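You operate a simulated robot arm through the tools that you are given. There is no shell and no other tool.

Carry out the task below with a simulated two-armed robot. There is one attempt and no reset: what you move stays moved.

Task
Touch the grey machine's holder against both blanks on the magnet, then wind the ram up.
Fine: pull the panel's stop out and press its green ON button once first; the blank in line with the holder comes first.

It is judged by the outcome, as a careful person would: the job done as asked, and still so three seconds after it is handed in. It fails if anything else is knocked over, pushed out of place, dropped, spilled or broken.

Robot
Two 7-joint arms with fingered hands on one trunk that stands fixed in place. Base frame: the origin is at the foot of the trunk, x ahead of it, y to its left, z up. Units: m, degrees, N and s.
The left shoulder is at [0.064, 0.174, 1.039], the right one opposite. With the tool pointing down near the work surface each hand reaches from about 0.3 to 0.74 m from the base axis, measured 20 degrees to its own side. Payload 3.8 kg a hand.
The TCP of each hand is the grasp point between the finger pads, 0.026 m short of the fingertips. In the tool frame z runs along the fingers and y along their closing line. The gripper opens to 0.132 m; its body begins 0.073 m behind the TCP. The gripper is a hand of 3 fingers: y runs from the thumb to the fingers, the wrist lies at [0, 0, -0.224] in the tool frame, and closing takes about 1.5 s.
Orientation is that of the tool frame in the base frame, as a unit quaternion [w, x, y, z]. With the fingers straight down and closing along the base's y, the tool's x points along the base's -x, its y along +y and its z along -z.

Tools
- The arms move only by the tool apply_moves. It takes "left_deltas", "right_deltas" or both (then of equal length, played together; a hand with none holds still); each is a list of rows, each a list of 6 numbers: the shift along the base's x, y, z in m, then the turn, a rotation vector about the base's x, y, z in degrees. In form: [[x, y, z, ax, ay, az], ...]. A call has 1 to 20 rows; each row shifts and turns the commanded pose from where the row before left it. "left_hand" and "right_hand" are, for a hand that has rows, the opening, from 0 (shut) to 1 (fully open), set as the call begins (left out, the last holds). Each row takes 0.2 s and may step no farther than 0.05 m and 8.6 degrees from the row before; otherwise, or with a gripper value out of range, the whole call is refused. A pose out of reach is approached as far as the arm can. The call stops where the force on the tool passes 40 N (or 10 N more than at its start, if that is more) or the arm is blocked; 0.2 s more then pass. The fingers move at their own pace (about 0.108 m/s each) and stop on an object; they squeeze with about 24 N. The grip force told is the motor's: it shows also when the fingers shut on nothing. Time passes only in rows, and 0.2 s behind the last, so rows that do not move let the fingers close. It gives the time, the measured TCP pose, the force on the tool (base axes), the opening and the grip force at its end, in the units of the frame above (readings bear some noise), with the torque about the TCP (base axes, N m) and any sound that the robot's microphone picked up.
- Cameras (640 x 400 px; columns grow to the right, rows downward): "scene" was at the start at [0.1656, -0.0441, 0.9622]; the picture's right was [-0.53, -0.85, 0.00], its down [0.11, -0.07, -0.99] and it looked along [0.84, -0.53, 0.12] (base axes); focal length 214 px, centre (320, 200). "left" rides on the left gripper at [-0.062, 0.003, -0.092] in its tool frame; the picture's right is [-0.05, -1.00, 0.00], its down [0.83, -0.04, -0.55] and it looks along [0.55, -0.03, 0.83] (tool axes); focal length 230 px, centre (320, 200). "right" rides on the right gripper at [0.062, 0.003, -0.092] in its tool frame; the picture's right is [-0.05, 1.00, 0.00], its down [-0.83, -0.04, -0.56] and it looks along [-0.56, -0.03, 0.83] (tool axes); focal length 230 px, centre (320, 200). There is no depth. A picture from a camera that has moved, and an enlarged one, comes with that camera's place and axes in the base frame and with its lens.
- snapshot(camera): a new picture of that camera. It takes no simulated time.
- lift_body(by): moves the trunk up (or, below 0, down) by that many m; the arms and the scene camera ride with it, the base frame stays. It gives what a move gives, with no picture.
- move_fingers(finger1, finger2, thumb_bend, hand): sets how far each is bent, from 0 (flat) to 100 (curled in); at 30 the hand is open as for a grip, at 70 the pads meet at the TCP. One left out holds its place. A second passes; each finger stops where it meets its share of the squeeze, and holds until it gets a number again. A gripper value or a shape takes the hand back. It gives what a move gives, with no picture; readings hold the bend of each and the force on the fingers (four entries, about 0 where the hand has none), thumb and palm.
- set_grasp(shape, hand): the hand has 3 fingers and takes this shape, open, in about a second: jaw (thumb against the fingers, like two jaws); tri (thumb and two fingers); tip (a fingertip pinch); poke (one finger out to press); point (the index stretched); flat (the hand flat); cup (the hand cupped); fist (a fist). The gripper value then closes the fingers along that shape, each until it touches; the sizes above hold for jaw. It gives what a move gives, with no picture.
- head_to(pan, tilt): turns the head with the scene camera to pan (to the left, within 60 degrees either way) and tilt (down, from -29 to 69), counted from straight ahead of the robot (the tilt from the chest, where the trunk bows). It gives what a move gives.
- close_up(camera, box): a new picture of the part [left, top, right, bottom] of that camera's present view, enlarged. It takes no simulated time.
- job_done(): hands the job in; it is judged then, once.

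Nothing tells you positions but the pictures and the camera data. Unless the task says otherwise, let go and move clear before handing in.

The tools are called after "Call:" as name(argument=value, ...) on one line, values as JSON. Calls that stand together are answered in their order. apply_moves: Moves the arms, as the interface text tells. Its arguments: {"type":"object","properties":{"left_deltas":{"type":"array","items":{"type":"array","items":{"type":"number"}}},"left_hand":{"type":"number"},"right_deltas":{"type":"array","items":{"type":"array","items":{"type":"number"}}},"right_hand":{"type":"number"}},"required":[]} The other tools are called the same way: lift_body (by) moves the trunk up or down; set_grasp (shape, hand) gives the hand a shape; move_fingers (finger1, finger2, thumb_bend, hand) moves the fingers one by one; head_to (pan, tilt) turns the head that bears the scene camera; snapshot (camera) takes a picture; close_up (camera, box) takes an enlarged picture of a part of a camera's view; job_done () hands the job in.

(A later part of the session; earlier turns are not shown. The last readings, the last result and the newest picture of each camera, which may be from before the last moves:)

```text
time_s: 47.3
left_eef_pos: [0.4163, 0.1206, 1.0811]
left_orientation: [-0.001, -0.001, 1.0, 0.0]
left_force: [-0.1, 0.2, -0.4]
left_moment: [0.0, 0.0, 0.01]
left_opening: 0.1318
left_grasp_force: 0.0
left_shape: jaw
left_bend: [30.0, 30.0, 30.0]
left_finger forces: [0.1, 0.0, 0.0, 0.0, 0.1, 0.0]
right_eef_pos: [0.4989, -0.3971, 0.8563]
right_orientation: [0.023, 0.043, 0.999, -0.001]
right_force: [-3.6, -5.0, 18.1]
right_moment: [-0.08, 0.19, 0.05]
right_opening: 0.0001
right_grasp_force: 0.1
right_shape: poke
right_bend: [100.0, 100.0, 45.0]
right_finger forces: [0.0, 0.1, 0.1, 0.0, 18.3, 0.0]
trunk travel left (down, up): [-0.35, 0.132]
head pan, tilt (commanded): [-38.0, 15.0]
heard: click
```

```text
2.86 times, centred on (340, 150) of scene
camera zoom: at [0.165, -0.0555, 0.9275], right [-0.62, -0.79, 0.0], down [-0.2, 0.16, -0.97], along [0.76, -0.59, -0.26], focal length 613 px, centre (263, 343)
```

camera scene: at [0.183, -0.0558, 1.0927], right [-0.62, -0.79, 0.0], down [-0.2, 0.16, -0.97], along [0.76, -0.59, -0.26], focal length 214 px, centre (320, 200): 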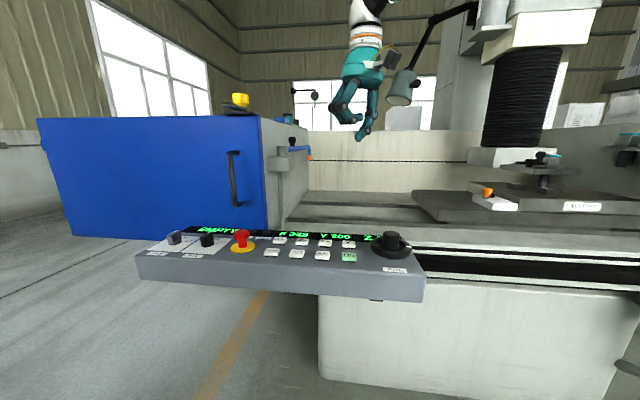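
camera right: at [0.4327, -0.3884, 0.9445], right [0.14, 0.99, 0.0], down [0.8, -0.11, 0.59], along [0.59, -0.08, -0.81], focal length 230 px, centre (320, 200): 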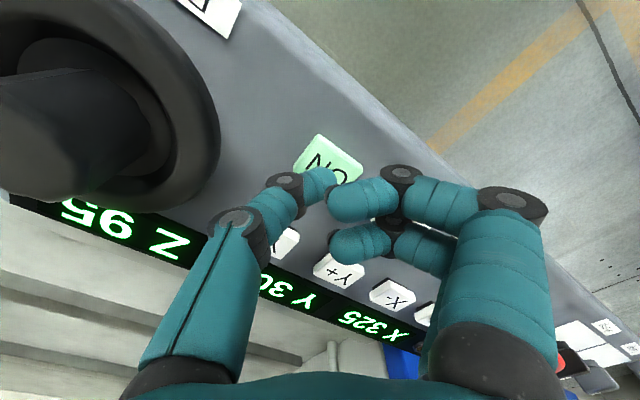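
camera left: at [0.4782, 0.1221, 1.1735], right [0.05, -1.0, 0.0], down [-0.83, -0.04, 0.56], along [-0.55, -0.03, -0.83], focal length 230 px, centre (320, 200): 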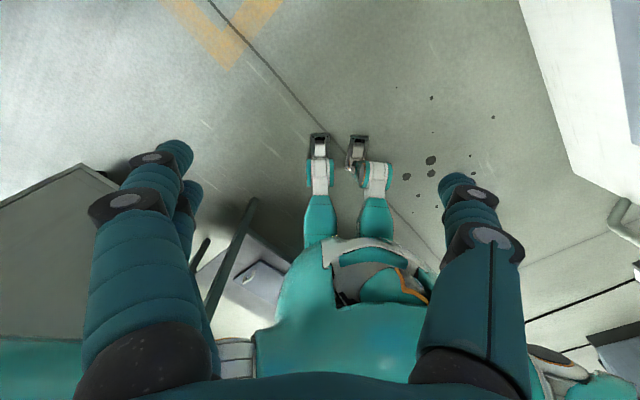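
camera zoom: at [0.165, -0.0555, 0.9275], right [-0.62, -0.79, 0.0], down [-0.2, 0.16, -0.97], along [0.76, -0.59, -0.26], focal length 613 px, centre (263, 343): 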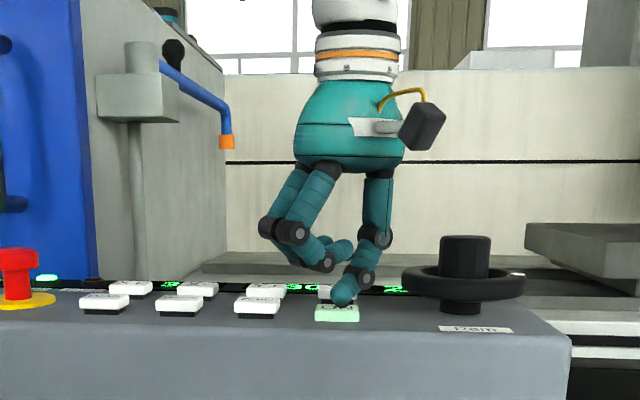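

I heard a click and the Drive lamp has come on. I'll lift off and check the display.

Call:
apply_moves(right_deltas=[[0, 0, 0.02, 0, 0, 0], [0, 0, 0.03, 0, 0, 0], [0, 0, 0.03, 0, 0, 0]])

Call:
snapshot(camera="right")

Call:
close_up(camera="scene", box=[120, 130, 430, 240])

Call:
close_up(camera="scene", box=[470, 90, 610, 190])

```text
time_s: 48.1
left_eef_pos: [0.4165, 0.1197, 1.0817]
left_orientation: [0.0, -0.002, 1.0, 0.0]
left_force: [-0.1, 0.2, 1.3]
left_moment: [0.01, -0.01, 0.0]
left_opening: 0.132
left_grasp_force: 0.0
left_shape: jaw
left_bend: [30.0, 30.0, 30.0]
left_finger forces: [0.0, 0.1, 0.0, 0.0, 0.1, 0.0]
right_eef_pos: [0.4976, -0.3977, 0.9317]
right_orientation: [0.02, 0.043, 0.999, -0.001]
right_force: [0.4, 0.2, 0.7]
right_moment: [0.0, 0.0, -0.01]
right_opening: 0.0
right_grasp_force: 0.1
right_shape: poke
right_bend: [100.0, 100.0, 45.0]
right_finger forces: [0.1, 0.0, 0.0, 0.0, 0.1, 0.0]
trunk travel left (down, up): [-0.35, 0.132]
head pan, tilt (commanded): [-38.0, 15.0]
```

```text
taken
camera right: at [0.4333, -0.3875, 1.0217], right [0.14, 0.99, 0.0], down [0.8, -0.12, 0.59], along [0.58, -0.08, -0.81], focal length 230 px, centre (320, 200)
```

right: 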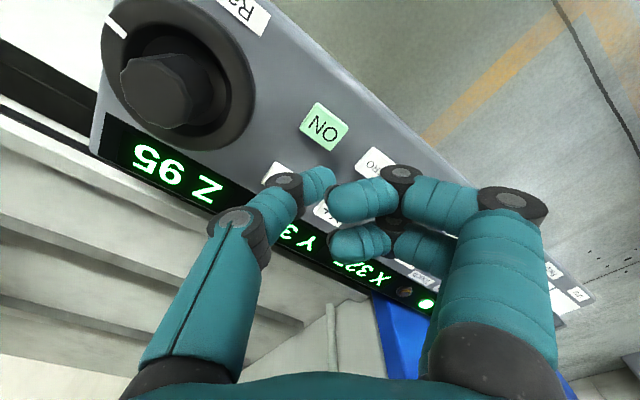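

```text
2.06 times, centred on (275, 185) of scene
camera zoom: at [0.166, -0.0557, 0.9271], right [-0.62, -0.79, 0.0], down [-0.2, 0.16, -0.97], along [0.76, -0.59, -0.26], focal length 443 px, centre (413, 231)
```

zoom: 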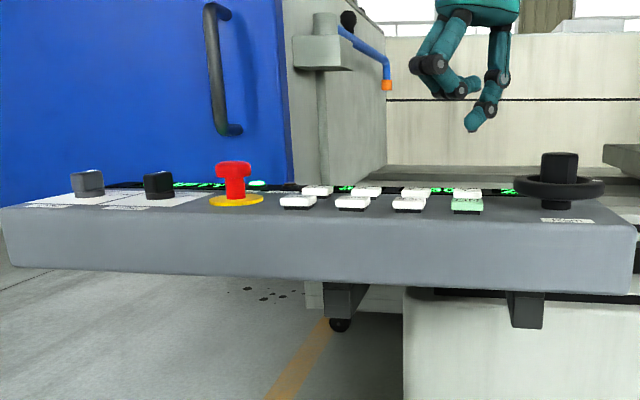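

```text
4.00 times, centred on (540, 140) of scene
camera zoom: at [0.166, -0.0557, 0.9271], right [-0.62, -0.79, 0.0], down [-0.2, 0.16, -0.97], along [0.76, -0.59, -0.26], focal length 858 px, centre (-560, 440)
```

zoom: 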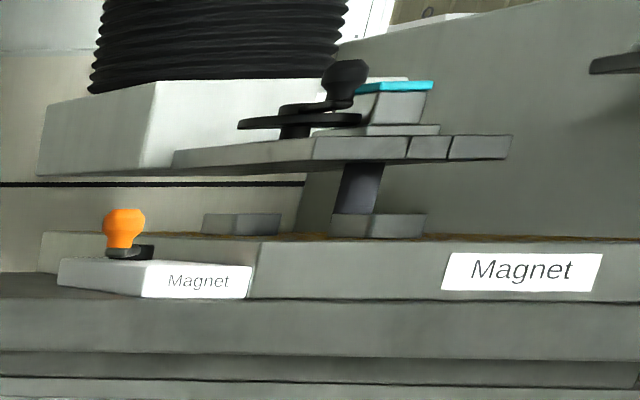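

The Drive lamp is lit and the display reads X 325, Y 300, Z 95. I'll post the left-hand camera as an observer of both display and magnet before jogging.

Call:
apply_moves(left_deltas=[[0.005, -0.016, 0.009, 0, 0, 7.8], [0.005, -0.016, 0.009, 0, 0, 7.8], [0.005, -0.016, 0.009, 0, 0, 7.8], [0.005, -0.016, 0.009, 0, 0, 7.8], [0.005, -0.016, 0.009, 0, 0, 7.8], [0.005, -0.016, 0.009, 0, 0, 7.8], [0.005, -0.016, 0.009, 0, 0, 7.8], [0.005, -0.016, 0.009, 0, 0, 7.8], [0.005, -0.016, 0.009, 0, 0, 7.8], [0.005, -0.016, 0.009, -7.5, 2.7, 0], [0.005, -0.016, 0.009, -7.5, 2.7, 0], [0.005, -0.016, 0.009, -7.5, 2.7, 0]])

Call:
snapshot(camera="left")

```text
time_s: 50.7
left_eef_pos: [0.4763, -0.0722, 1.1903]
left_orientation: [-0.171, -0.564, 0.799, -0.121]
left_force: [-0.3, -0.5, -0.6]
left_moment: [-0.01, 0.02, -0.02]
left_opening: 0.1321
left_grasp_force: 0.1
left_shape: jaw
left_bend: [30.0, 30.0, 30.0]
left_finger forces: [0.0, 0.0, 0.1, 0.0, 0.1, 0.0]
right_eef_pos: [0.4984, -0.3956, 0.9323]
right_orientation: [0.021, 0.044, 0.999, 0.0]
right_force: [-0.3, -0.5, 1.0]
right_moment: [0.01, -0.01, 0.0]
right_opening: 0.0001
right_grasp_force: 0.0
right_shape: poke
right_bend: [100.0, 100.0, 45.0]
right_finger forces: [0.0, 0.1, 0.0, 0.0, 0.0, 0.1]
trunk travel left (down, up): [-0.35, 0.132]
head pan, tilt (commanded): [-38.0, 15.0]
```

```text
taken
camera left: at [0.5055, 0.0161, 1.2484], right [0.96, -0.29, -0.02], down [-0.14, -0.52, 0.85], along [-0.26, -0.81, -0.53], focal length 230 px, centre (320, 200)
```

left: 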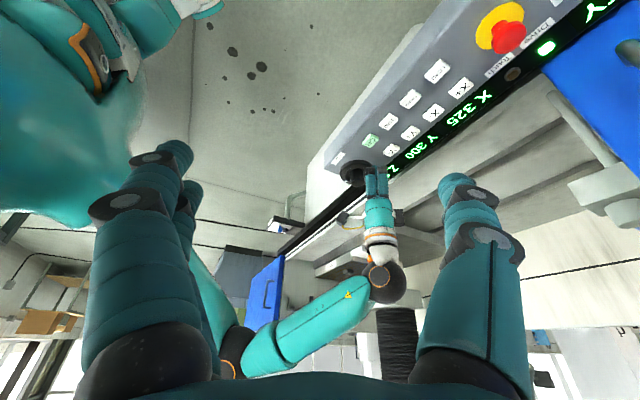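

The observer view shows display, lamps and right arm. Next I'll move the right thumb over the X- key with a 30° forward tilt for reach.

Call:
apply_moves(right_deltas=[[0.0235, 0.0097, 0, 0, -7, 0], [0.0235, 0.0097, 0, 0, -7, 0], [0.0235, 0.0097, 0, 0, -7, 0], [0.0235, 0.0097, 0, 0, -7, 0], [0.0235, 0.0097, -0.01, 0, 0, 0], [0, 0, -0.015, 0, 0, 0], [0, 0, -0.015, 0, 0, 0]])

Call:
snapshot(camera="right")

Call:
snapshot(camera="left")

Call:
close_up(camera="scene", box=[180, 80, 400, 220])

```text
time_s: 52.3
left_eef_pos: [0.4773, -0.072, 1.1893]
left_orientation: [-0.17, -0.563, 0.8, -0.119]
left_force: [0.9, 0.3, -0.7]
left_moment: [0.02, -0.02, -0.03]
left_opening: 0.1321
left_grasp_force: 0.0
left_shape: jaw
left_bend: [30.0, 30.0, 30.0]
left_finger forces: [0.0, 0.0, 0.0, 0.0, 0.0, 0.1]
right_eef_pos: [0.6166, -0.3475, 0.8929]
right_orientation: [0.262, 0.043, 0.964, 0.011]
right_force: [0.6, -0.1, 0.0]
right_moment: [-0.02, 0.03, -0.02]
right_opening: 0.0001
right_grasp_force: 0.1
right_shape: poke
right_bend: [100.0, 100.0, 45.0]
right_finger forces: [0.0, 0.0, 0.0, 0.0, 0.0, 0.1]
trunk travel left (down, up): [-0.35, 0.132]
head pan, tilt (commanded): [-38.0, 15.0]
```

```text
taken
camera right: at [0.5177, -0.3389, 0.9418], right [0.12, 0.99, 0.07], down [0.43, -0.12, 0.9], along [0.89, -0.08, -0.44], focal length 230 px, centre (320, 200)
```

right: 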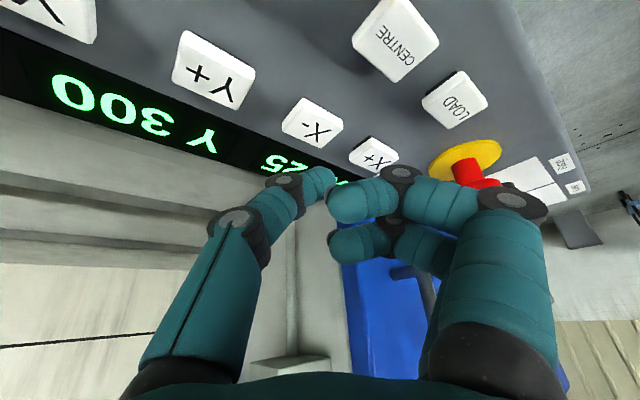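

```text
taken
camera left: at [0.5054, 0.0158, 1.2483], right [0.96, -0.29, -0.02], down [-0.14, -0.52, 0.84], along [-0.26, -0.8, -0.53], focal length 230 px, centre (320, 200)
```

left: 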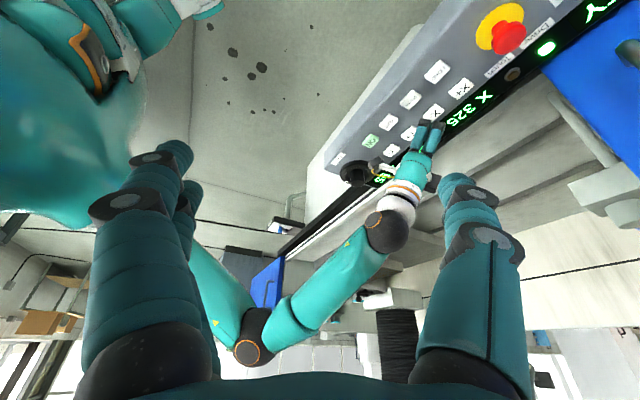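

```text
2.86 times, centred on (290, 150) of scene
camera zoom: at [0.1665, -0.0559, 0.927], right [-0.62, -0.79, 0.0], down [-0.2, 0.16, -0.97], along [0.76, -0.59, -0.26], focal length 613 px, centre (406, 343)
```

zoom: 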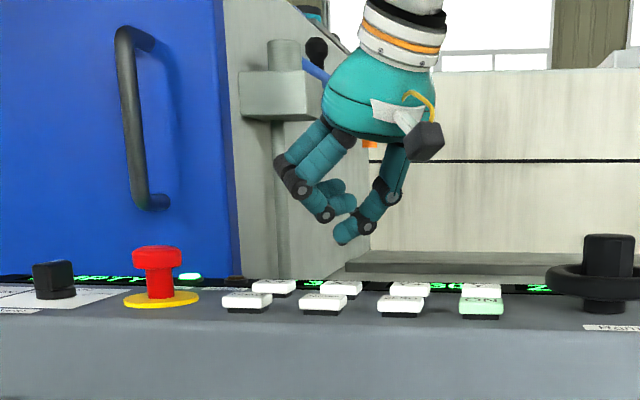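

X- sits near (0.626, -0.350). I'll line up just above it, then give it one brief press and watch the display.

Call:
apply_moves(right_deltas=[[-0.002, -0.001, -0.015, 0, 0, 0], [-0.0015, -0.0015, -0.014, 0, 0, 0]])

Call:
snapshot(camera="right")

Call:
close_up(camera="left", box=[310, 0, 640, 200])

Call:
close_up(camera="left", box=[300, 220, 430, 320])

```text
time_s: 52.9
left_eef_pos: [0.4758, -0.0721, 1.1893]
left_orientation: [-0.17, -0.563, 0.8, -0.12]
left_force: [0.4, 0.5, -0.3]
left_moment: [0.03, -0.01, 0.02]
left_opening: 0.1318
left_grasp_force: 0.0
left_shape: jaw
left_bend: [30.0, 30.0, 30.0]
left_finger forces: [0.0, 0.0, 0.1, 0.0, 0.0, 0.1]
right_eef_pos: [0.6141, -0.3503, 0.8646]
right_orientation: [0.261, 0.043, 0.964, 0.01]
right_force: [-0.4, 0.4, 0.0]
right_moment: [0.01, 0.0, -0.01]
right_opening: 0.0
right_grasp_force: 0.2
right_shape: poke
right_bend: [100.0, 100.0, 45.0]
right_finger forces: [0.0, 0.0, 0.0, 0.0, 0.0, 0.1]
trunk travel left (down, up): [-0.35, 0.132]
head pan, tilt (commanded): [-38.0, 15.0]
```

```text
taken
camera right: at [0.5131, -0.341, 0.9143], right [0.12, 0.99, 0.07], down [0.43, -0.11, 0.9], along [0.9, -0.08, -0.44], focal length 230 px, centre (320, 200)
```

right: 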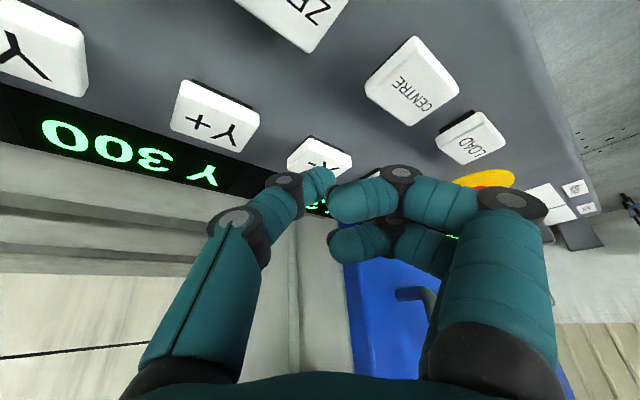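

```text
1.94 times, centred on (475, 100) of left
camera zoom: at [0.5049, 0.0158, 1.2485], right [0.96, -0.29, -0.02], down [-0.14, -0.52, 0.84], along [-0.26, -0.8, -0.53], focal length 446 px, centre (19, 394)
```

zoom: 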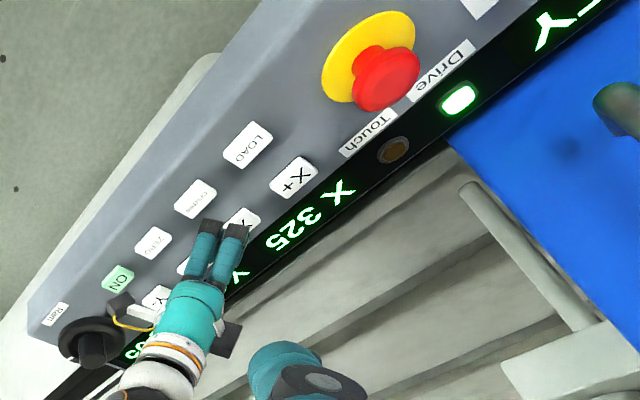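

```text
4.00 times, centred on (365, 270) of left
camera zoom: at [0.5049, 0.0158, 1.2485], right [0.96, -0.29, -0.02], down [-0.14, -0.52, 0.84], along [-0.26, -0.8, -0.53], focal length 920 px, centre (140, -80)
```

zoom: 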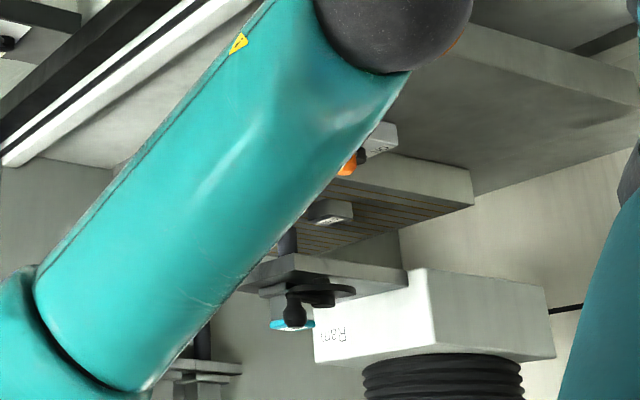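

Everything I need is visible: X reading, Drive/Touch lamps, MILD and the rod. I'll give X- one brief press.

Call:
apply_moves(right_deltas=[[0, 0, -0.011, 0, 0, 0], [0, 0, 0.012, 0, 0, 0]])

Call:
close_up(camera="left", box=[310, 0, 640, 200])

Call:
close_up(camera="left", box=[300, 220, 430, 320])

```text
time_s: 53.5
left_eef_pos: [0.4764, -0.0718, 1.1891]
left_orientation: [-0.171, -0.563, 0.8, -0.119]
left_force: [-0.4, -0.8, -0.2]
left_moment: [-0.03, -0.03, 0.01]
left_opening: 0.1321
left_grasp_force: 0.1
left_shape: jaw
left_bend: [30.0, 30.0, 30.0]
left_finger forces: [0.0, 0.0, 0.0, 0.0, 0.0, 0.1]
right_eef_pos: [0.6132, -0.3491, 0.8664]
right_orientation: [0.261, 0.042, 0.964, 0.011]
right_force: [0.1, 0.0, 0.6]
right_moment: [0.02, -0.02, 0.0]
right_opening: 0.0
right_grasp_force: 0.0
right_shape: poke
right_bend: [100.0, 100.0, 45.0]
right_finger forces: [0.0, 0.0, 0.1, 0.0, 0.0, 0.0]
trunk travel left (down, up): [-0.35, 0.132]
head pan, tilt (commanded): [-38.0, 15.0]
heard: click
```

```text
1.94 times, centred on (475, 100) of left
camera zoom: at [0.5046, 0.016, 1.2487], right [0.96, -0.29, -0.02], down [-0.14, -0.52, 0.84], along [-0.26, -0.8, -0.53], focal length 446 px, centre (19, 394)
```

zoom: 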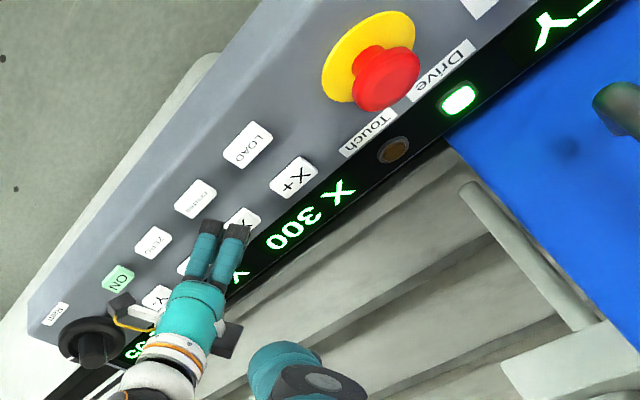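

```text
4.00 times, centred on (365, 270) of left
camera zoom: at [0.5046, 0.016, 1.2487], right [0.96, -0.29, -0.02], down [-0.14, -0.52, 0.84], along [-0.26, -0.8, -0.53], focal length 920 px, centre (140, -80)
```

zoom: 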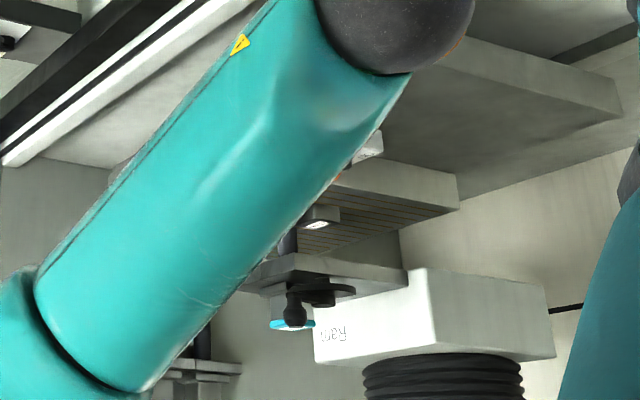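

One press of X- moved the table 25 mm (X 300), bringing MILD toward the rod. Since the rod's end is below the blanks' tops, I must raise the ram with the wheel before jogging over a blank and touch from above. I'll move the hand to the Ram wheel.

Call:
apply_moves(right_deltas=[[0, 0, 0.04, 0, 0, 0], [0, 0, 0.04, 0, 0, 0], [-0.03, -0.025, 0.03, 0, 7, 0], [-0.035, -0.025, 0.02, 0, 7, 0], [-0.035, -0.03, 0.0, 0, 7, 0], [-0.035, -0.03, 0, 0, 7, 0], [-0.025, -0.027, 0, 0, 0, 0]])

Call:
set_grasp(hand="right", shape="jaw")

Call:
snapshot(camera="right")

Call:
snapshot(camera="left")

Call:
snapshot(camera="scene")

```text
time_s: 55.1
left_eef_pos: [0.4757, -0.0733, 1.1911]
left_orientation: [-0.169, -0.563, 0.8, -0.119]
left_force: [-1.5, -0.3, 0.3]
left_moment: [-0.01, -0.03, 0.0]
left_opening: 0.1318
left_grasp_force: 0.0
left_shape: jaw
left_bend: [30.0, 30.0, 30.0]
left_finger forces: [0.0, 0.1, 0.0, 0.0, 0.0, 0.1]
right_eef_pos: [0.4497, -0.487, 0.9957]
right_orientation: [0.021, 0.044, 0.999, 0.001]
right_force: [0.6, -0.1, -0.4]
right_moment: [-0.01, -0.04, -0.01]
right_opening: 0.0001
right_grasp_force: 0.1
right_shape: poke
right_bend: [100.0, 100.0, 45.0]
right_finger forces: [0.0, 0.0, 0.0, 0.0, 0.0, 0.0]
trunk travel left (down, up): [-0.35, 0.132]
head pan, tilt (commanded): [-38.0, 15.0]
```

```text
time_s: 56.0
left_eef_pos: [0.4759, -0.0724, 1.1903]
left_orientation: [-0.17, -0.563, 0.8, -0.12]
left_force: [0.6, 0.5, 0.2]
left_moment: [0.01, 0.02, 0.0]
left_opening: 0.1318
left_grasp_force: 0.0
left_shape: jaw
left_bend: [30.0, 30.0, 30.0]
left_finger forces: [0.0, 0.0, 0.0, 0.0, 0.0, 0.0]
right_eef_pos: [0.4503, -0.4866, 0.9948]
right_orientation: [0.021, 0.043, 0.999, 0.0]
right_force: [0.0, 0.2, -0.7]
right_moment: [-0.02, 0.02, -0.02]
right_opening: 0.1321
right_grasp_force: 0.0
right_shape: jaw
right_bend: [30.0, 30.0, 30.0]
right_finger forces: [0.0, 0.0, 0.1, 0.1, 0.0, 0.1]
trunk travel left (down, up): [-0.35, 0.132]
head pan, tilt (commanded): [-38.0, 15.0]
```

```text
taken
camera right: at [0.3865, -0.4776, 1.0849], right [0.14, 0.99, 0.0], down [0.8, -0.11, 0.59], along [0.58, -0.08, -0.81], focal length 230 px, centre (320, 200)
```

right: 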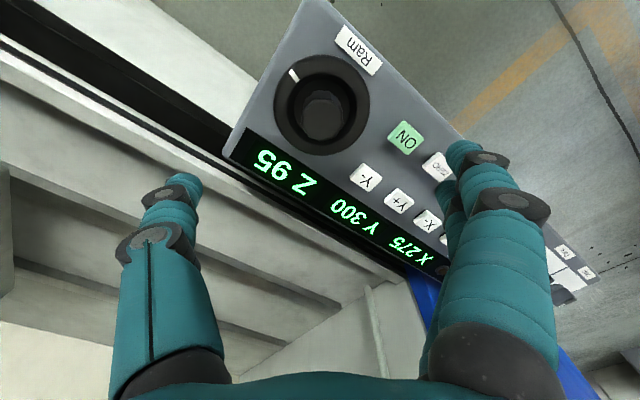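

```text
taken
camera left: at [0.5049, 0.0159, 1.2485], right [0.96, -0.29, -0.02], down [-0.14, -0.52, 0.84], along [-0.26, -0.8, -0.53], focal length 230 px, centre (320, 200)
```

left: 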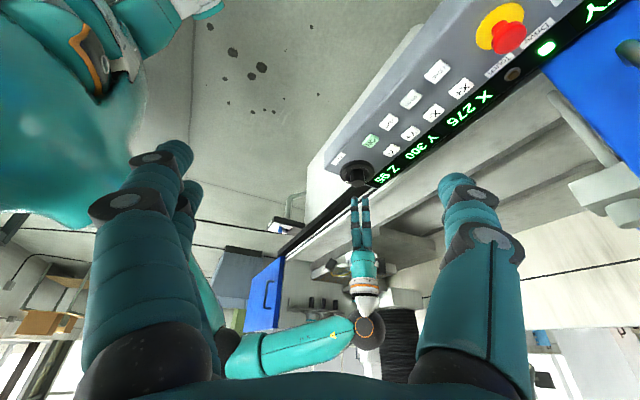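

```text
taken
camera scene: at [0.1661, -0.0558, 0.9271], right [-0.62, -0.79, 0.0], down [-0.2, 0.16, -0.97], along [0.76, -0.59, -0.26], focal length 214 px, centre (320, 200)
```

scene: 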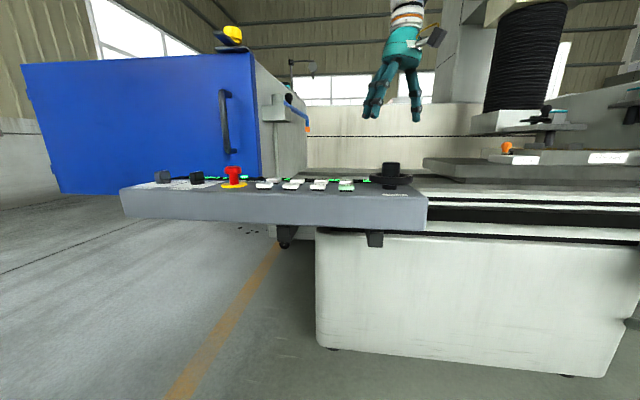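

The display now shows X 275, so one press is a 50 mm step that took a moment to finish. I'll let a little time pass to confirm it has stopped, and look at the gap.

Call:
apply_moves(right_deltas=[[0, 0, 0, 0, 0, 0], [0, 0, 0, 0, 0, 0]], right_hand=0.6)

Call:
close_up(camera="left", box=[340, 0, 640, 190])

Call:
close_up(camera="left", box=[280, 225, 430, 320])

Call:
close_up(camera="scene", box=[480, 100, 600, 180])

Call:
close_up(camera="right", box=[210, 0, 460, 180])

```text
time_s: 56.6
left_eef_pos: [0.4765, -0.0723, 1.1891]
left_orientation: [-0.17, -0.563, 0.8, -0.119]
left_force: [-0.1, 0.8, -0.7]
left_moment: [-0.01, -0.02, 0.0]
left_opening: 0.1317
left_grasp_force: 0.0
left_shape: jaw
left_bend: [30.0, 30.0, 30.0]
left_finger forces: [0.0, 0.0, 0.0, 0.1, 0.1, 0.1]
right_eef_pos: [0.4503, -0.4859, 0.9955]
right_orientation: [0.021, 0.044, 0.999, 0.0]
right_force: [-0.6, -0.5, -1.0]
right_moment: [-0.02, 0.0, -0.03]
right_opening: 0.0798
right_grasp_force: 0.1
right_shape: jaw
right_bend: [71.0, 71.0, 71.0]
right_finger forces: [0.2, 0.1, 0.0, 0.1, 0.0, 0.0]
trunk travel left (down, up): [-0.35, 0.132]
head pan, tilt (commanded): [-38.0, 15.0]
```

```text
2.11 times, centred on (490, 95) of left
camera zoom: at [0.505, 0.0159, 1.2485], right [0.96, -0.29, -0.02], down [-0.14, -0.52, 0.84], along [-0.26, -0.8, -0.53], focal length 484 px, centre (-38, 421)
```

zoom: 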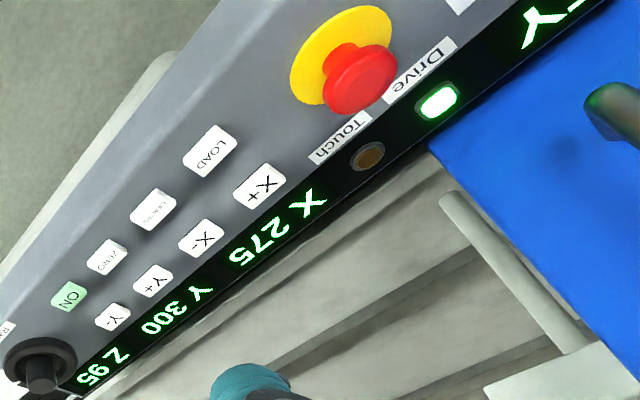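

```text
4.21 times, centred on (355, 272) of left
camera zoom: at [0.505, 0.0159, 1.2485], right [0.96, -0.29, -0.02], down [-0.14, -0.52, 0.84], along [-0.26, -0.8, -0.53], focal length 969 px, centre (173, -105)
```

zoom: 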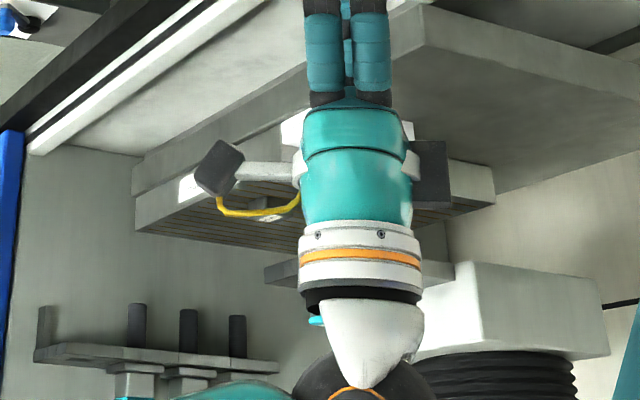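

```text
5.00 times, centred on (540, 140) of scene
camera zoom: at [0.1662, -0.0558, 0.9271], right [-0.62, -0.79, 0.0], down [-0.2, 0.16, -0.97], along [0.76, -0.59, -0.26], focal length 1072 px, centre (-780, 500)
```

zoom: 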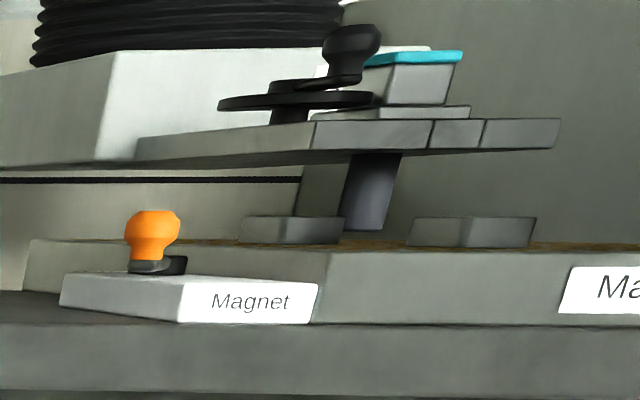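

```text
2.22 times, centred on (335, 90) of right
camera zoom: at [0.3863, -0.4778, 1.0849], right [0.14, 0.99, 0.0], down [0.8, -0.11, 0.59], along [0.58, -0.08, -0.81], focal length 511 px, centre (287, 444)
```

zoom: 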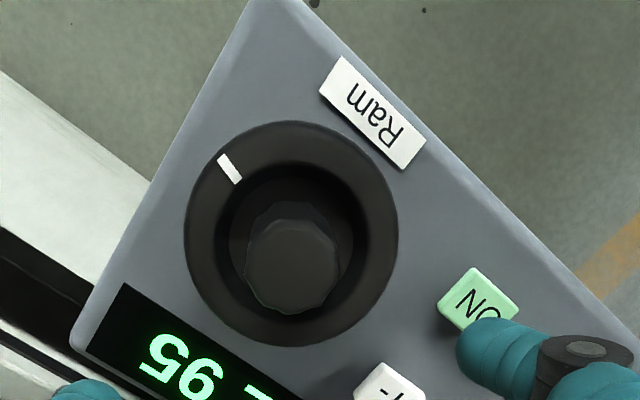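

Settled at X 275, Touch lamp off, and the scene view confirms the rod's end is below the blanks' tops, so raising first is right. The wheel's hub axis is near (0.447, -0.484) with its top at z ≈ 0.88; I'll lower the hand around the hub.

Call:
apply_moves(right_deltas=[[-0.001, 0.001, -0.025, 0, 0, 0], [-0.001, 0.001, -0.025, 0, 0, 0], [-0.001, 0, -0.025, 0, 0, 0], [0, 0, -0.02, 0, 0, 0]])

Call:
snapshot(camera="right")

Call:
close_up(camera="scene", box=[330, 80, 450, 210])

```text
time_s: 57.6
left_eef_pos: [0.4775, -0.073, 1.1896]
left_orientation: [-0.169, -0.564, 0.799, -0.12]
left_force: [0.0, 0.1, -0.3]
left_moment: [0.02, -0.01, 0.01]
left_opening: 0.1319
left_grasp_force: 0.0
left_shape: jaw
left_bend: [30.0, 30.0, 30.0]
left_finger forces: [0.1, 0.0, 0.0, 0.0, 0.0, 0.0]
right_eef_pos: [0.4494, -0.4834, 0.9017]
right_orientation: [0.02, 0.043, 0.999, 0.0]
right_force: [-0.1, -0.1, -0.3]
right_moment: [-0.03, 0.0, -0.02]
right_opening: 0.0796
right_grasp_force: 0.1
right_shape: jaw
right_bend: [71.0, 71.0, 71.0]
right_finger forces: [0.0, 0.0, 0.0, 0.0, 0.0, 0.0]
trunk travel left (down, up): [-0.35, 0.132]
head pan, tilt (commanded): [-38.0, 15.0]
```

```text
taken
camera right: at [0.3848, -0.4749, 0.9909], right [0.14, 0.99, 0.0], down [0.8, -0.11, 0.59], along [0.58, -0.08, -0.81], focal length 230 px, centre (320, 200)
```

right: 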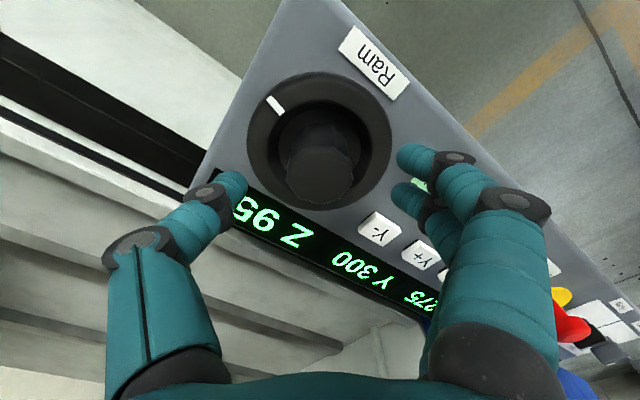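

```text
3.08 times, centred on (390, 145) of scene
camera zoom: at [0.1662, -0.0559, 0.927], right [-0.62, -0.79, 0.0], down [-0.2, 0.16, -0.97], along [0.76, -0.59, -0.26], focal length 660 px, centre (105, 369)
```

zoom: 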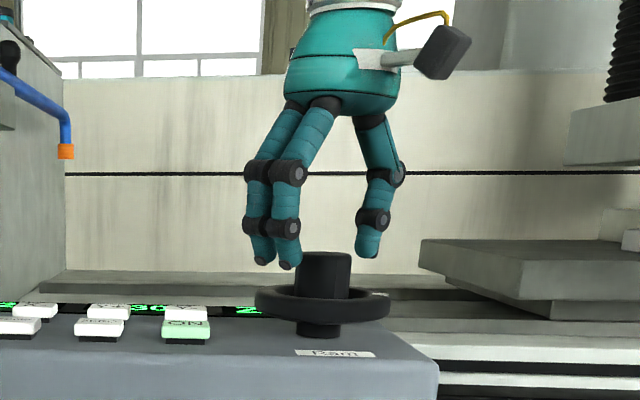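

Well centred; hub axis reads (0.446, -0.483). I'll descend to hub height and close.

Call:
apply_moves(right_deltas=[[-0.003, 0, -0.012, 0, 0, 0], [0, 0, -0.009, 0, 0, 0]])

Call:
apply_moves(right_deltas=[[0, 0, 0, 0, 0, 0], [0, 0, 0, 0, 0, 0], [0, 0, 0, 0, 0, 0], [0, 0, 0, 0, 0, 0], [0, 0, 0, 0, 0, 0]], right_hand=0.2)

Call:
snapshot(camera="right")

Call:
close_up(camera="scene", box=[330, 80, 450, 210])

```text
time_s: 58.2
left_eef_pos: [0.4762, -0.071, 1.1894]
left_orientation: [-0.17, -0.563, 0.8, -0.119]
left_force: [-0.2, -0.3, 0.1]
left_moment: [0.03, 0.01, -0.02]
left_opening: 0.1321
left_grasp_force: 0.1
left_shape: jaw
left_bend: [30.0, 30.0, 30.0]
left_finger forces: [0.1, 0.0, 0.0, 0.1, 0.1, 0.1]
right_eef_pos: [0.4464, -0.4855, 0.8804]
right_orientation: [0.021, 0.044, 0.999, 0.0]
right_force: [-0.1, 0.0, 0.9]
right_moment: [0.04, 0.0, 0.04]
right_opening: 0.0795
right_grasp_force: 0.2
right_shape: jaw
right_bend: [71.0, 71.0, 71.0]
right_finger forces: [0.0, 0.0, 0.1, 0.0, 0.0, 0.0]
trunk travel left (down, up): [-0.35, 0.132]
head pan, tilt (commanded): [-38.0, 15.0]
```

```text
time_s: 59.4
left_eef_pos: [0.4746, -0.0719, 1.1889]
left_orientation: [-0.17, -0.563, 0.8, -0.12]
left_force: [0.1, 0.0, 0.2]
left_moment: [0.0, 0.02, 0.03]
left_opening: 0.1319
left_grasp_force: 0.0
left_shape: jaw
left_bend: [30.0, 30.0, 30.0]
left_finger forces: [0.0, 0.1, 0.1, 0.0, 0.0, 0.0]
right_eef_pos: [0.447, -0.4857, 0.8802]
right_orientation: [0.02, 0.043, 0.999, -0.001]
right_force: [0.0, -8.7, 7.9]
right_moment: [-0.3, 0.01, -0.04]
right_opening: 0.0288
right_grasp_force: 24.1
right_shape: jaw
right_bend: [76.0, 73.0, 70.0]
right_finger forces: [4.0, 15.2, 0.0, 0.0, 32.5, 0.0]
trunk travel left (down, up): [-0.35, 0.132]
head pan, tilt (commanded): [-38.0, 15.0]
```

```text
taken
camera right: at [0.3819, -0.4773, 0.9706], right [0.14, 0.99, 0.0], down [0.8, -0.11, 0.59], along [0.58, -0.08, -0.81], focal length 230 px, centre (320, 200)
```

right: 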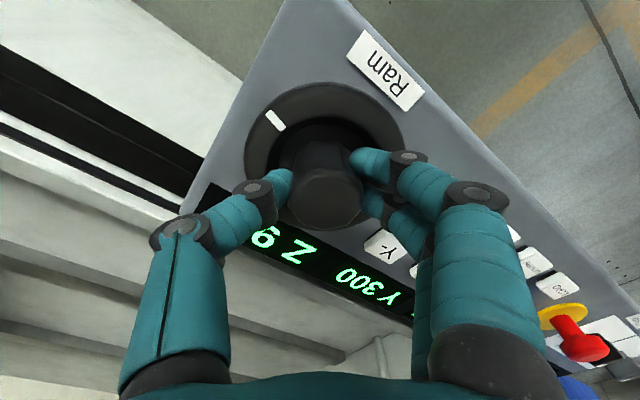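

```text
3.08 times, centred on (390, 145) of scene
camera zoom: at [0.1658, -0.0562, 0.9271], right [-0.62, -0.79, 0.0], down [-0.2, 0.16, -0.97], along [0.76, -0.59, -0.26], focal length 660 px, centre (105, 369)
```

zoom: 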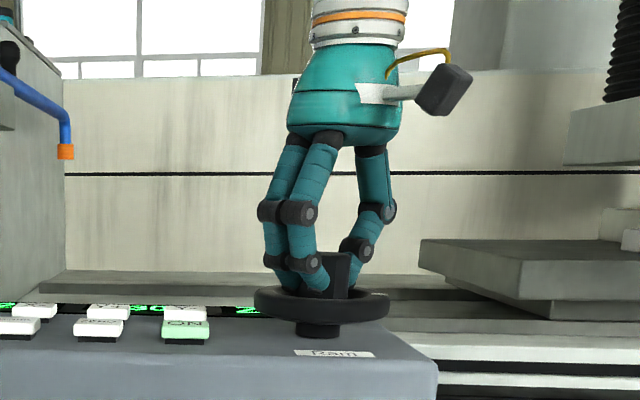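

The hub is gripped. I'll test a small counter-clockwise turn and read Z.

Call:
apply_moves(right_deltas=[[0, -0.001, 0, 0, 0, 6], [0, 0, 0, 0, 0, 6], [0, 0, 0, 0, 0, 6]])

Call:
close_up(camera="left", box=[340, 0, 640, 190])

Call:
snapshot(camera="right")

```text
time_s: 60.2
left_eef_pos: [0.4765, -0.0725, 1.1893]
left_orientation: [-0.169, -0.564, 0.8, -0.119]
left_force: [0.6, 0.8, 0.7]
left_moment: [0.01, 0.0, 0.01]
left_opening: 0.1322
left_grasp_force: 0.0
left_shape: jaw
left_bend: [30.0, 30.0, 30.0]
left_finger forces: [0.0, 0.1, 0.0, 0.0, 0.0, 0.0]
right_eef_pos: [0.4476, -0.486, 0.8823]
right_orientation: [0.022, -0.114, 0.993, 0.003]
right_force: [4.1, -9.7, 11.4]
right_moment: [-0.39, -0.09, -0.07]
right_opening: 0.0291
right_grasp_force: 24.1
right_shape: jaw
right_bend: [76.0, 72.0, 70.0]
right_finger forces: [3.7, 16.5, 0.0, 0.0, 37.7, 0.0]
trunk travel left (down, up): [-0.35, 0.132]
head pan, tilt (commanded): [-38.0, 15.0]
```

```text
2.11 times, centred on (490, 95) of left
camera zoom: at [0.5046, 0.0155, 1.2487], right [0.96, -0.29, -0.02], down [-0.14, -0.52, 0.84], along [-0.26, -0.8, -0.54], focal length 484 px, centre (-38, 421)
```

zoom: 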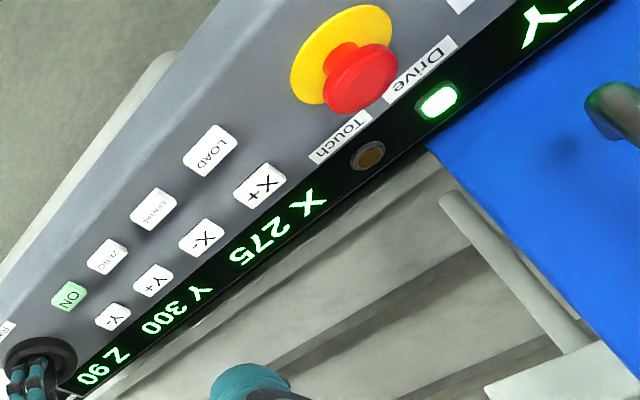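

```text
taken
camera right: at [0.3828, -0.4987, 0.9704], right [-0.18, 0.98, 0.0], down [0.79, 0.14, 0.59], along [0.58, 0.11, -0.81], focal length 230 px, centre (320, 200)
```

right: 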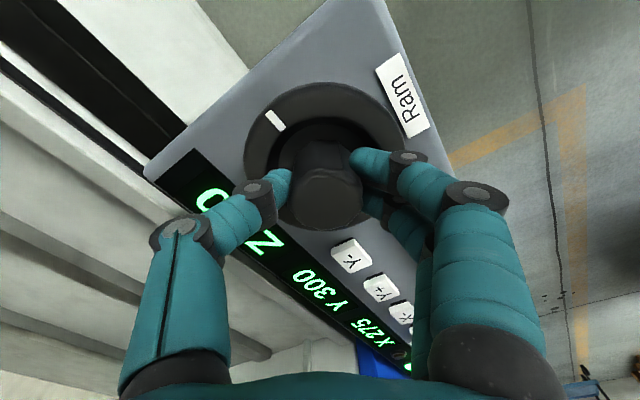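

An 18° counter-clockwise turn changed Z from 95 to 90. I'll compare the rod's height to see which way that moved the ram.

Call:
close_up(camera="scene", box=[480, 100, 600, 180])

Call:
close_up(camera="left", box=[280, 225, 430, 320])

```text
5.00 times, centred on (540, 140) of scene
camera zoom: at [0.166, -0.0561, 0.9271], right [-0.62, -0.79, 0.0], down [-0.2, 0.16, -0.97], along [0.76, -0.59, -0.26], focal length 1072 px, centre (-780, 500)
```

zoom: 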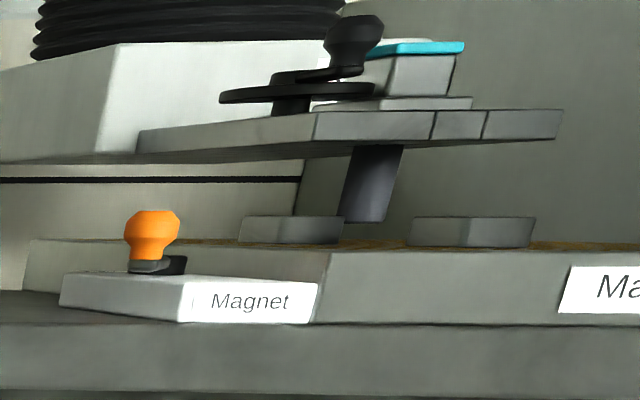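

```text
4.21 times, centred on (355, 272) of left
camera zoom: at [0.5046, 0.0155, 1.2487], right [0.96, -0.29, -0.02], down [-0.14, -0.52, 0.84], along [-0.26, -0.8, -0.54], focal length 969 px, centre (173, -105)
```

zoom: 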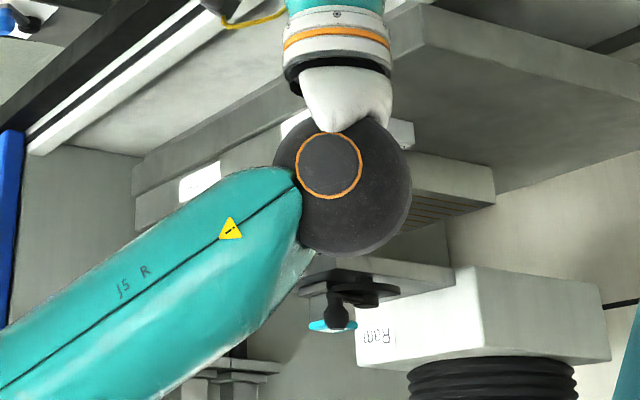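

Counter-clockwise raises the ram (Z falls as it rises), about 5 mm per 18°. I'll keep winding up gradually so the rod clears the blanks.

Call:
apply_moves(right_deltas=[[0, 0, 0, 0, 0, 7], [0, 0, 0, 0, 0, 7], [0, 0, 0, 0, 0, 7], [0, 0, 0, 0, 0, 7], [0, 0, 0, 0, 0, 7]])

Call:
snapshot(camera="right")

Call:
close_up(camera="left", box=[310, 60, 480, 200])

```text
time_s: 61.4
left_eef_pos: [0.4763, -0.073, 1.1887]
left_orientation: [-0.17, -0.564, 0.799, -0.12]
left_force: [0.9, 0.7, 0.7]
left_moment: [0.0, 0.02, 0.0]
left_opening: 0.1319
left_grasp_force: 0.1
left_shape: jaw
left_bend: [30.0, 30.0, 30.0]
left_finger forces: [0.0, 0.1, 0.1, 0.0, 0.0, 0.1]
right_eef_pos: [0.4492, -0.486, 0.8808]
right_orientation: [0.02, -0.407, 0.913, 0.007]
right_force: [11.4, -12.3, 18.4]
right_moment: [-0.45, -0.43, -0.11]
right_opening: 0.0288
right_grasp_force: 24.3
right_shape: jaw
right_bend: [76.0, 73.0, 70.0]
right_finger forces: [3.0, 15.4, 0.0, 0.0, 47.7, 0.0]
trunk travel left (down, up): [-0.35, 0.132]
head pan, tilt (commanded): [-38.0, 15.0]
```

```text
taken
camera right: at [0.4023, -0.5329, 0.9705], right [-0.71, 0.71, 0.0], down [0.57, 0.57, 0.59], along [0.42, 0.42, -0.81], focal length 230 px, centre (320, 200)
```

right: 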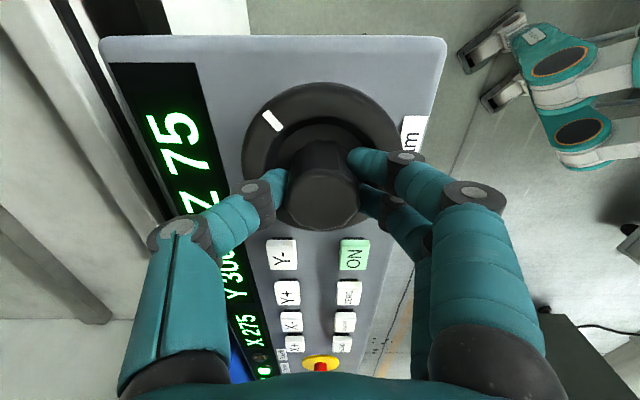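

```text
2.86 times, centred on (395, 130) of left
camera zoom: at [0.505, 0.0158, 1.2486], right [0.96, -0.29, -0.02], down [-0.14, -0.52, 0.84], along [-0.26, -0.8, -0.53], focal length 657 px, centre (106, 400)
```

zoom: 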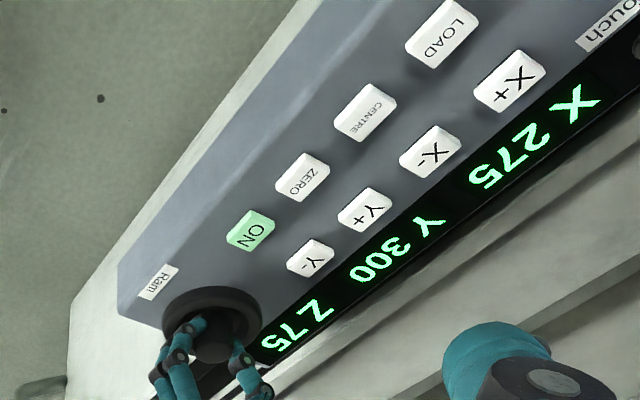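

Z reads 75. I'll check the rod's clearance above the blanks in the scene view.

Call:
close_up(camera="scene", box=[480, 100, 600, 180])

Call:
close_up(camera="scene", box=[510, 120, 570, 160])

```text
5.00 times, centred on (540, 140) of scene
camera zoom: at [0.1662, -0.0559, 0.9271], right [-0.62, -0.79, 0.0], down [-0.2, 0.16, -0.97], along [0.76, -0.59, -0.26], focal length 1072 px, centre (-780, 500)
```

zoom: 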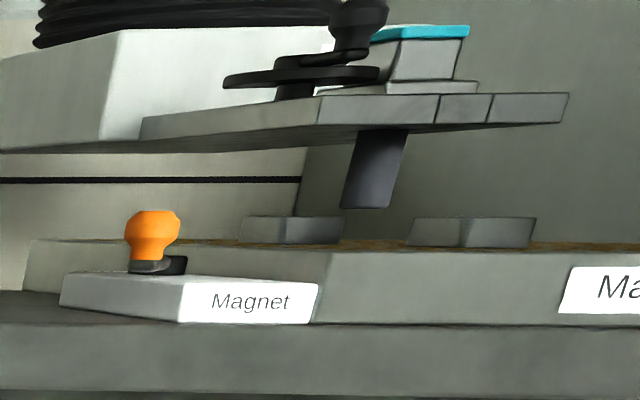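

```text
10.00 times, centred on (540, 140) of scene
camera zoom: at [0.1662, -0.0559, 0.9271], right [-0.62, -0.79, 0.0], down [-0.2, 0.16, -0.97], along [0.76, -0.59, -0.26], focal length 2145 px, centre (-1880, 800)
```

zoom: 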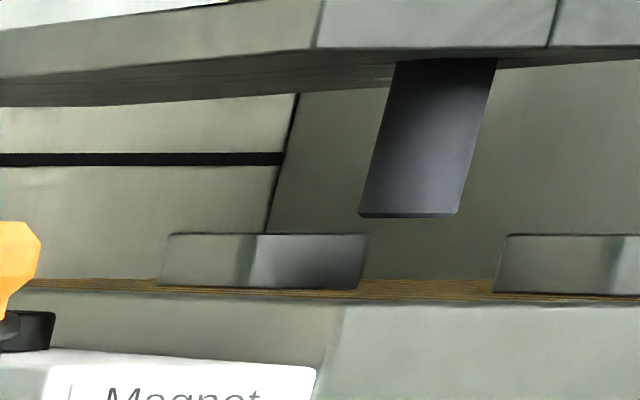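

Clearance is about 7 mm; I'll add a bit more before jogging.

Call:
apply_moves(right_deltas=[[0, 0, 0, 0, 0, 7], [0, 0, 0, 0, 0, 7], [0, 0, 0, 0, 0, 5]])

Call:
close_up(camera="left", box=[310, 60, 480, 200])

Call:
close_up(camera="scene", box=[510, 120, 570, 160])

```text
time_s: 62.2
left_eef_pos: [0.4773, -0.0734, 1.1907]
left_orientation: [-0.17, -0.563, 0.8, -0.119]
left_force: [0.3, 0.1, -0.4]
left_moment: [-0.01, 0.0, 0.02]
left_opening: 0.132
left_grasp_force: 0.1
left_shape: jaw
left_bend: [30.0, 30.0, 30.0]
left_finger forces: [0.0, 0.1, 0.1, 0.1, 0.0, 0.0]
right_eef_pos: [0.4488, -0.4874, 0.8804]
right_orientation: [0.02, -0.552, 0.834, 0.011]
right_force: [16.0, -12.8, 24.7]
right_moment: [-0.44, -0.67, -0.1]
right_opening: 0.0293
right_grasp_force: 24.4
right_shape: jaw
right_bend: [76.0, 73.0, 70.0]
right_finger forces: [2.8, 14.7, 0.1, 0.1, 55.0, 0.1]
trunk travel left (down, up): [-0.35, 0.132]
head pan, tilt (commanded): [-38.0, 15.0]
```

```text
2.86 times, centred on (395, 130) of left
camera zoom: at [0.5051, 0.016, 1.2486], right [0.96, -0.29, -0.02], down [-0.14, -0.52, 0.84], along [-0.26, -0.8, -0.53], focal length 657 px, centre (106, 400)
```

zoom: 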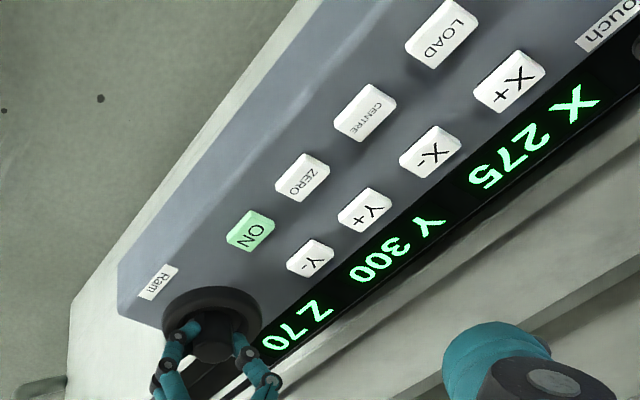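

```text
10.00 times, centred on (540, 140) of scene
camera zoom: at [0.1663, -0.0557, 0.9271], right [-0.62, -0.79, 0.0], down [-0.2, 0.16, -0.97], along [0.76, -0.59, -0.26], focal length 2145 px, centre (-1880, 800)
```

zoom: 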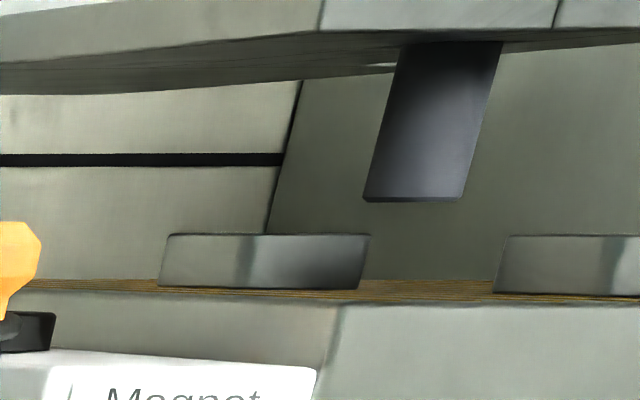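

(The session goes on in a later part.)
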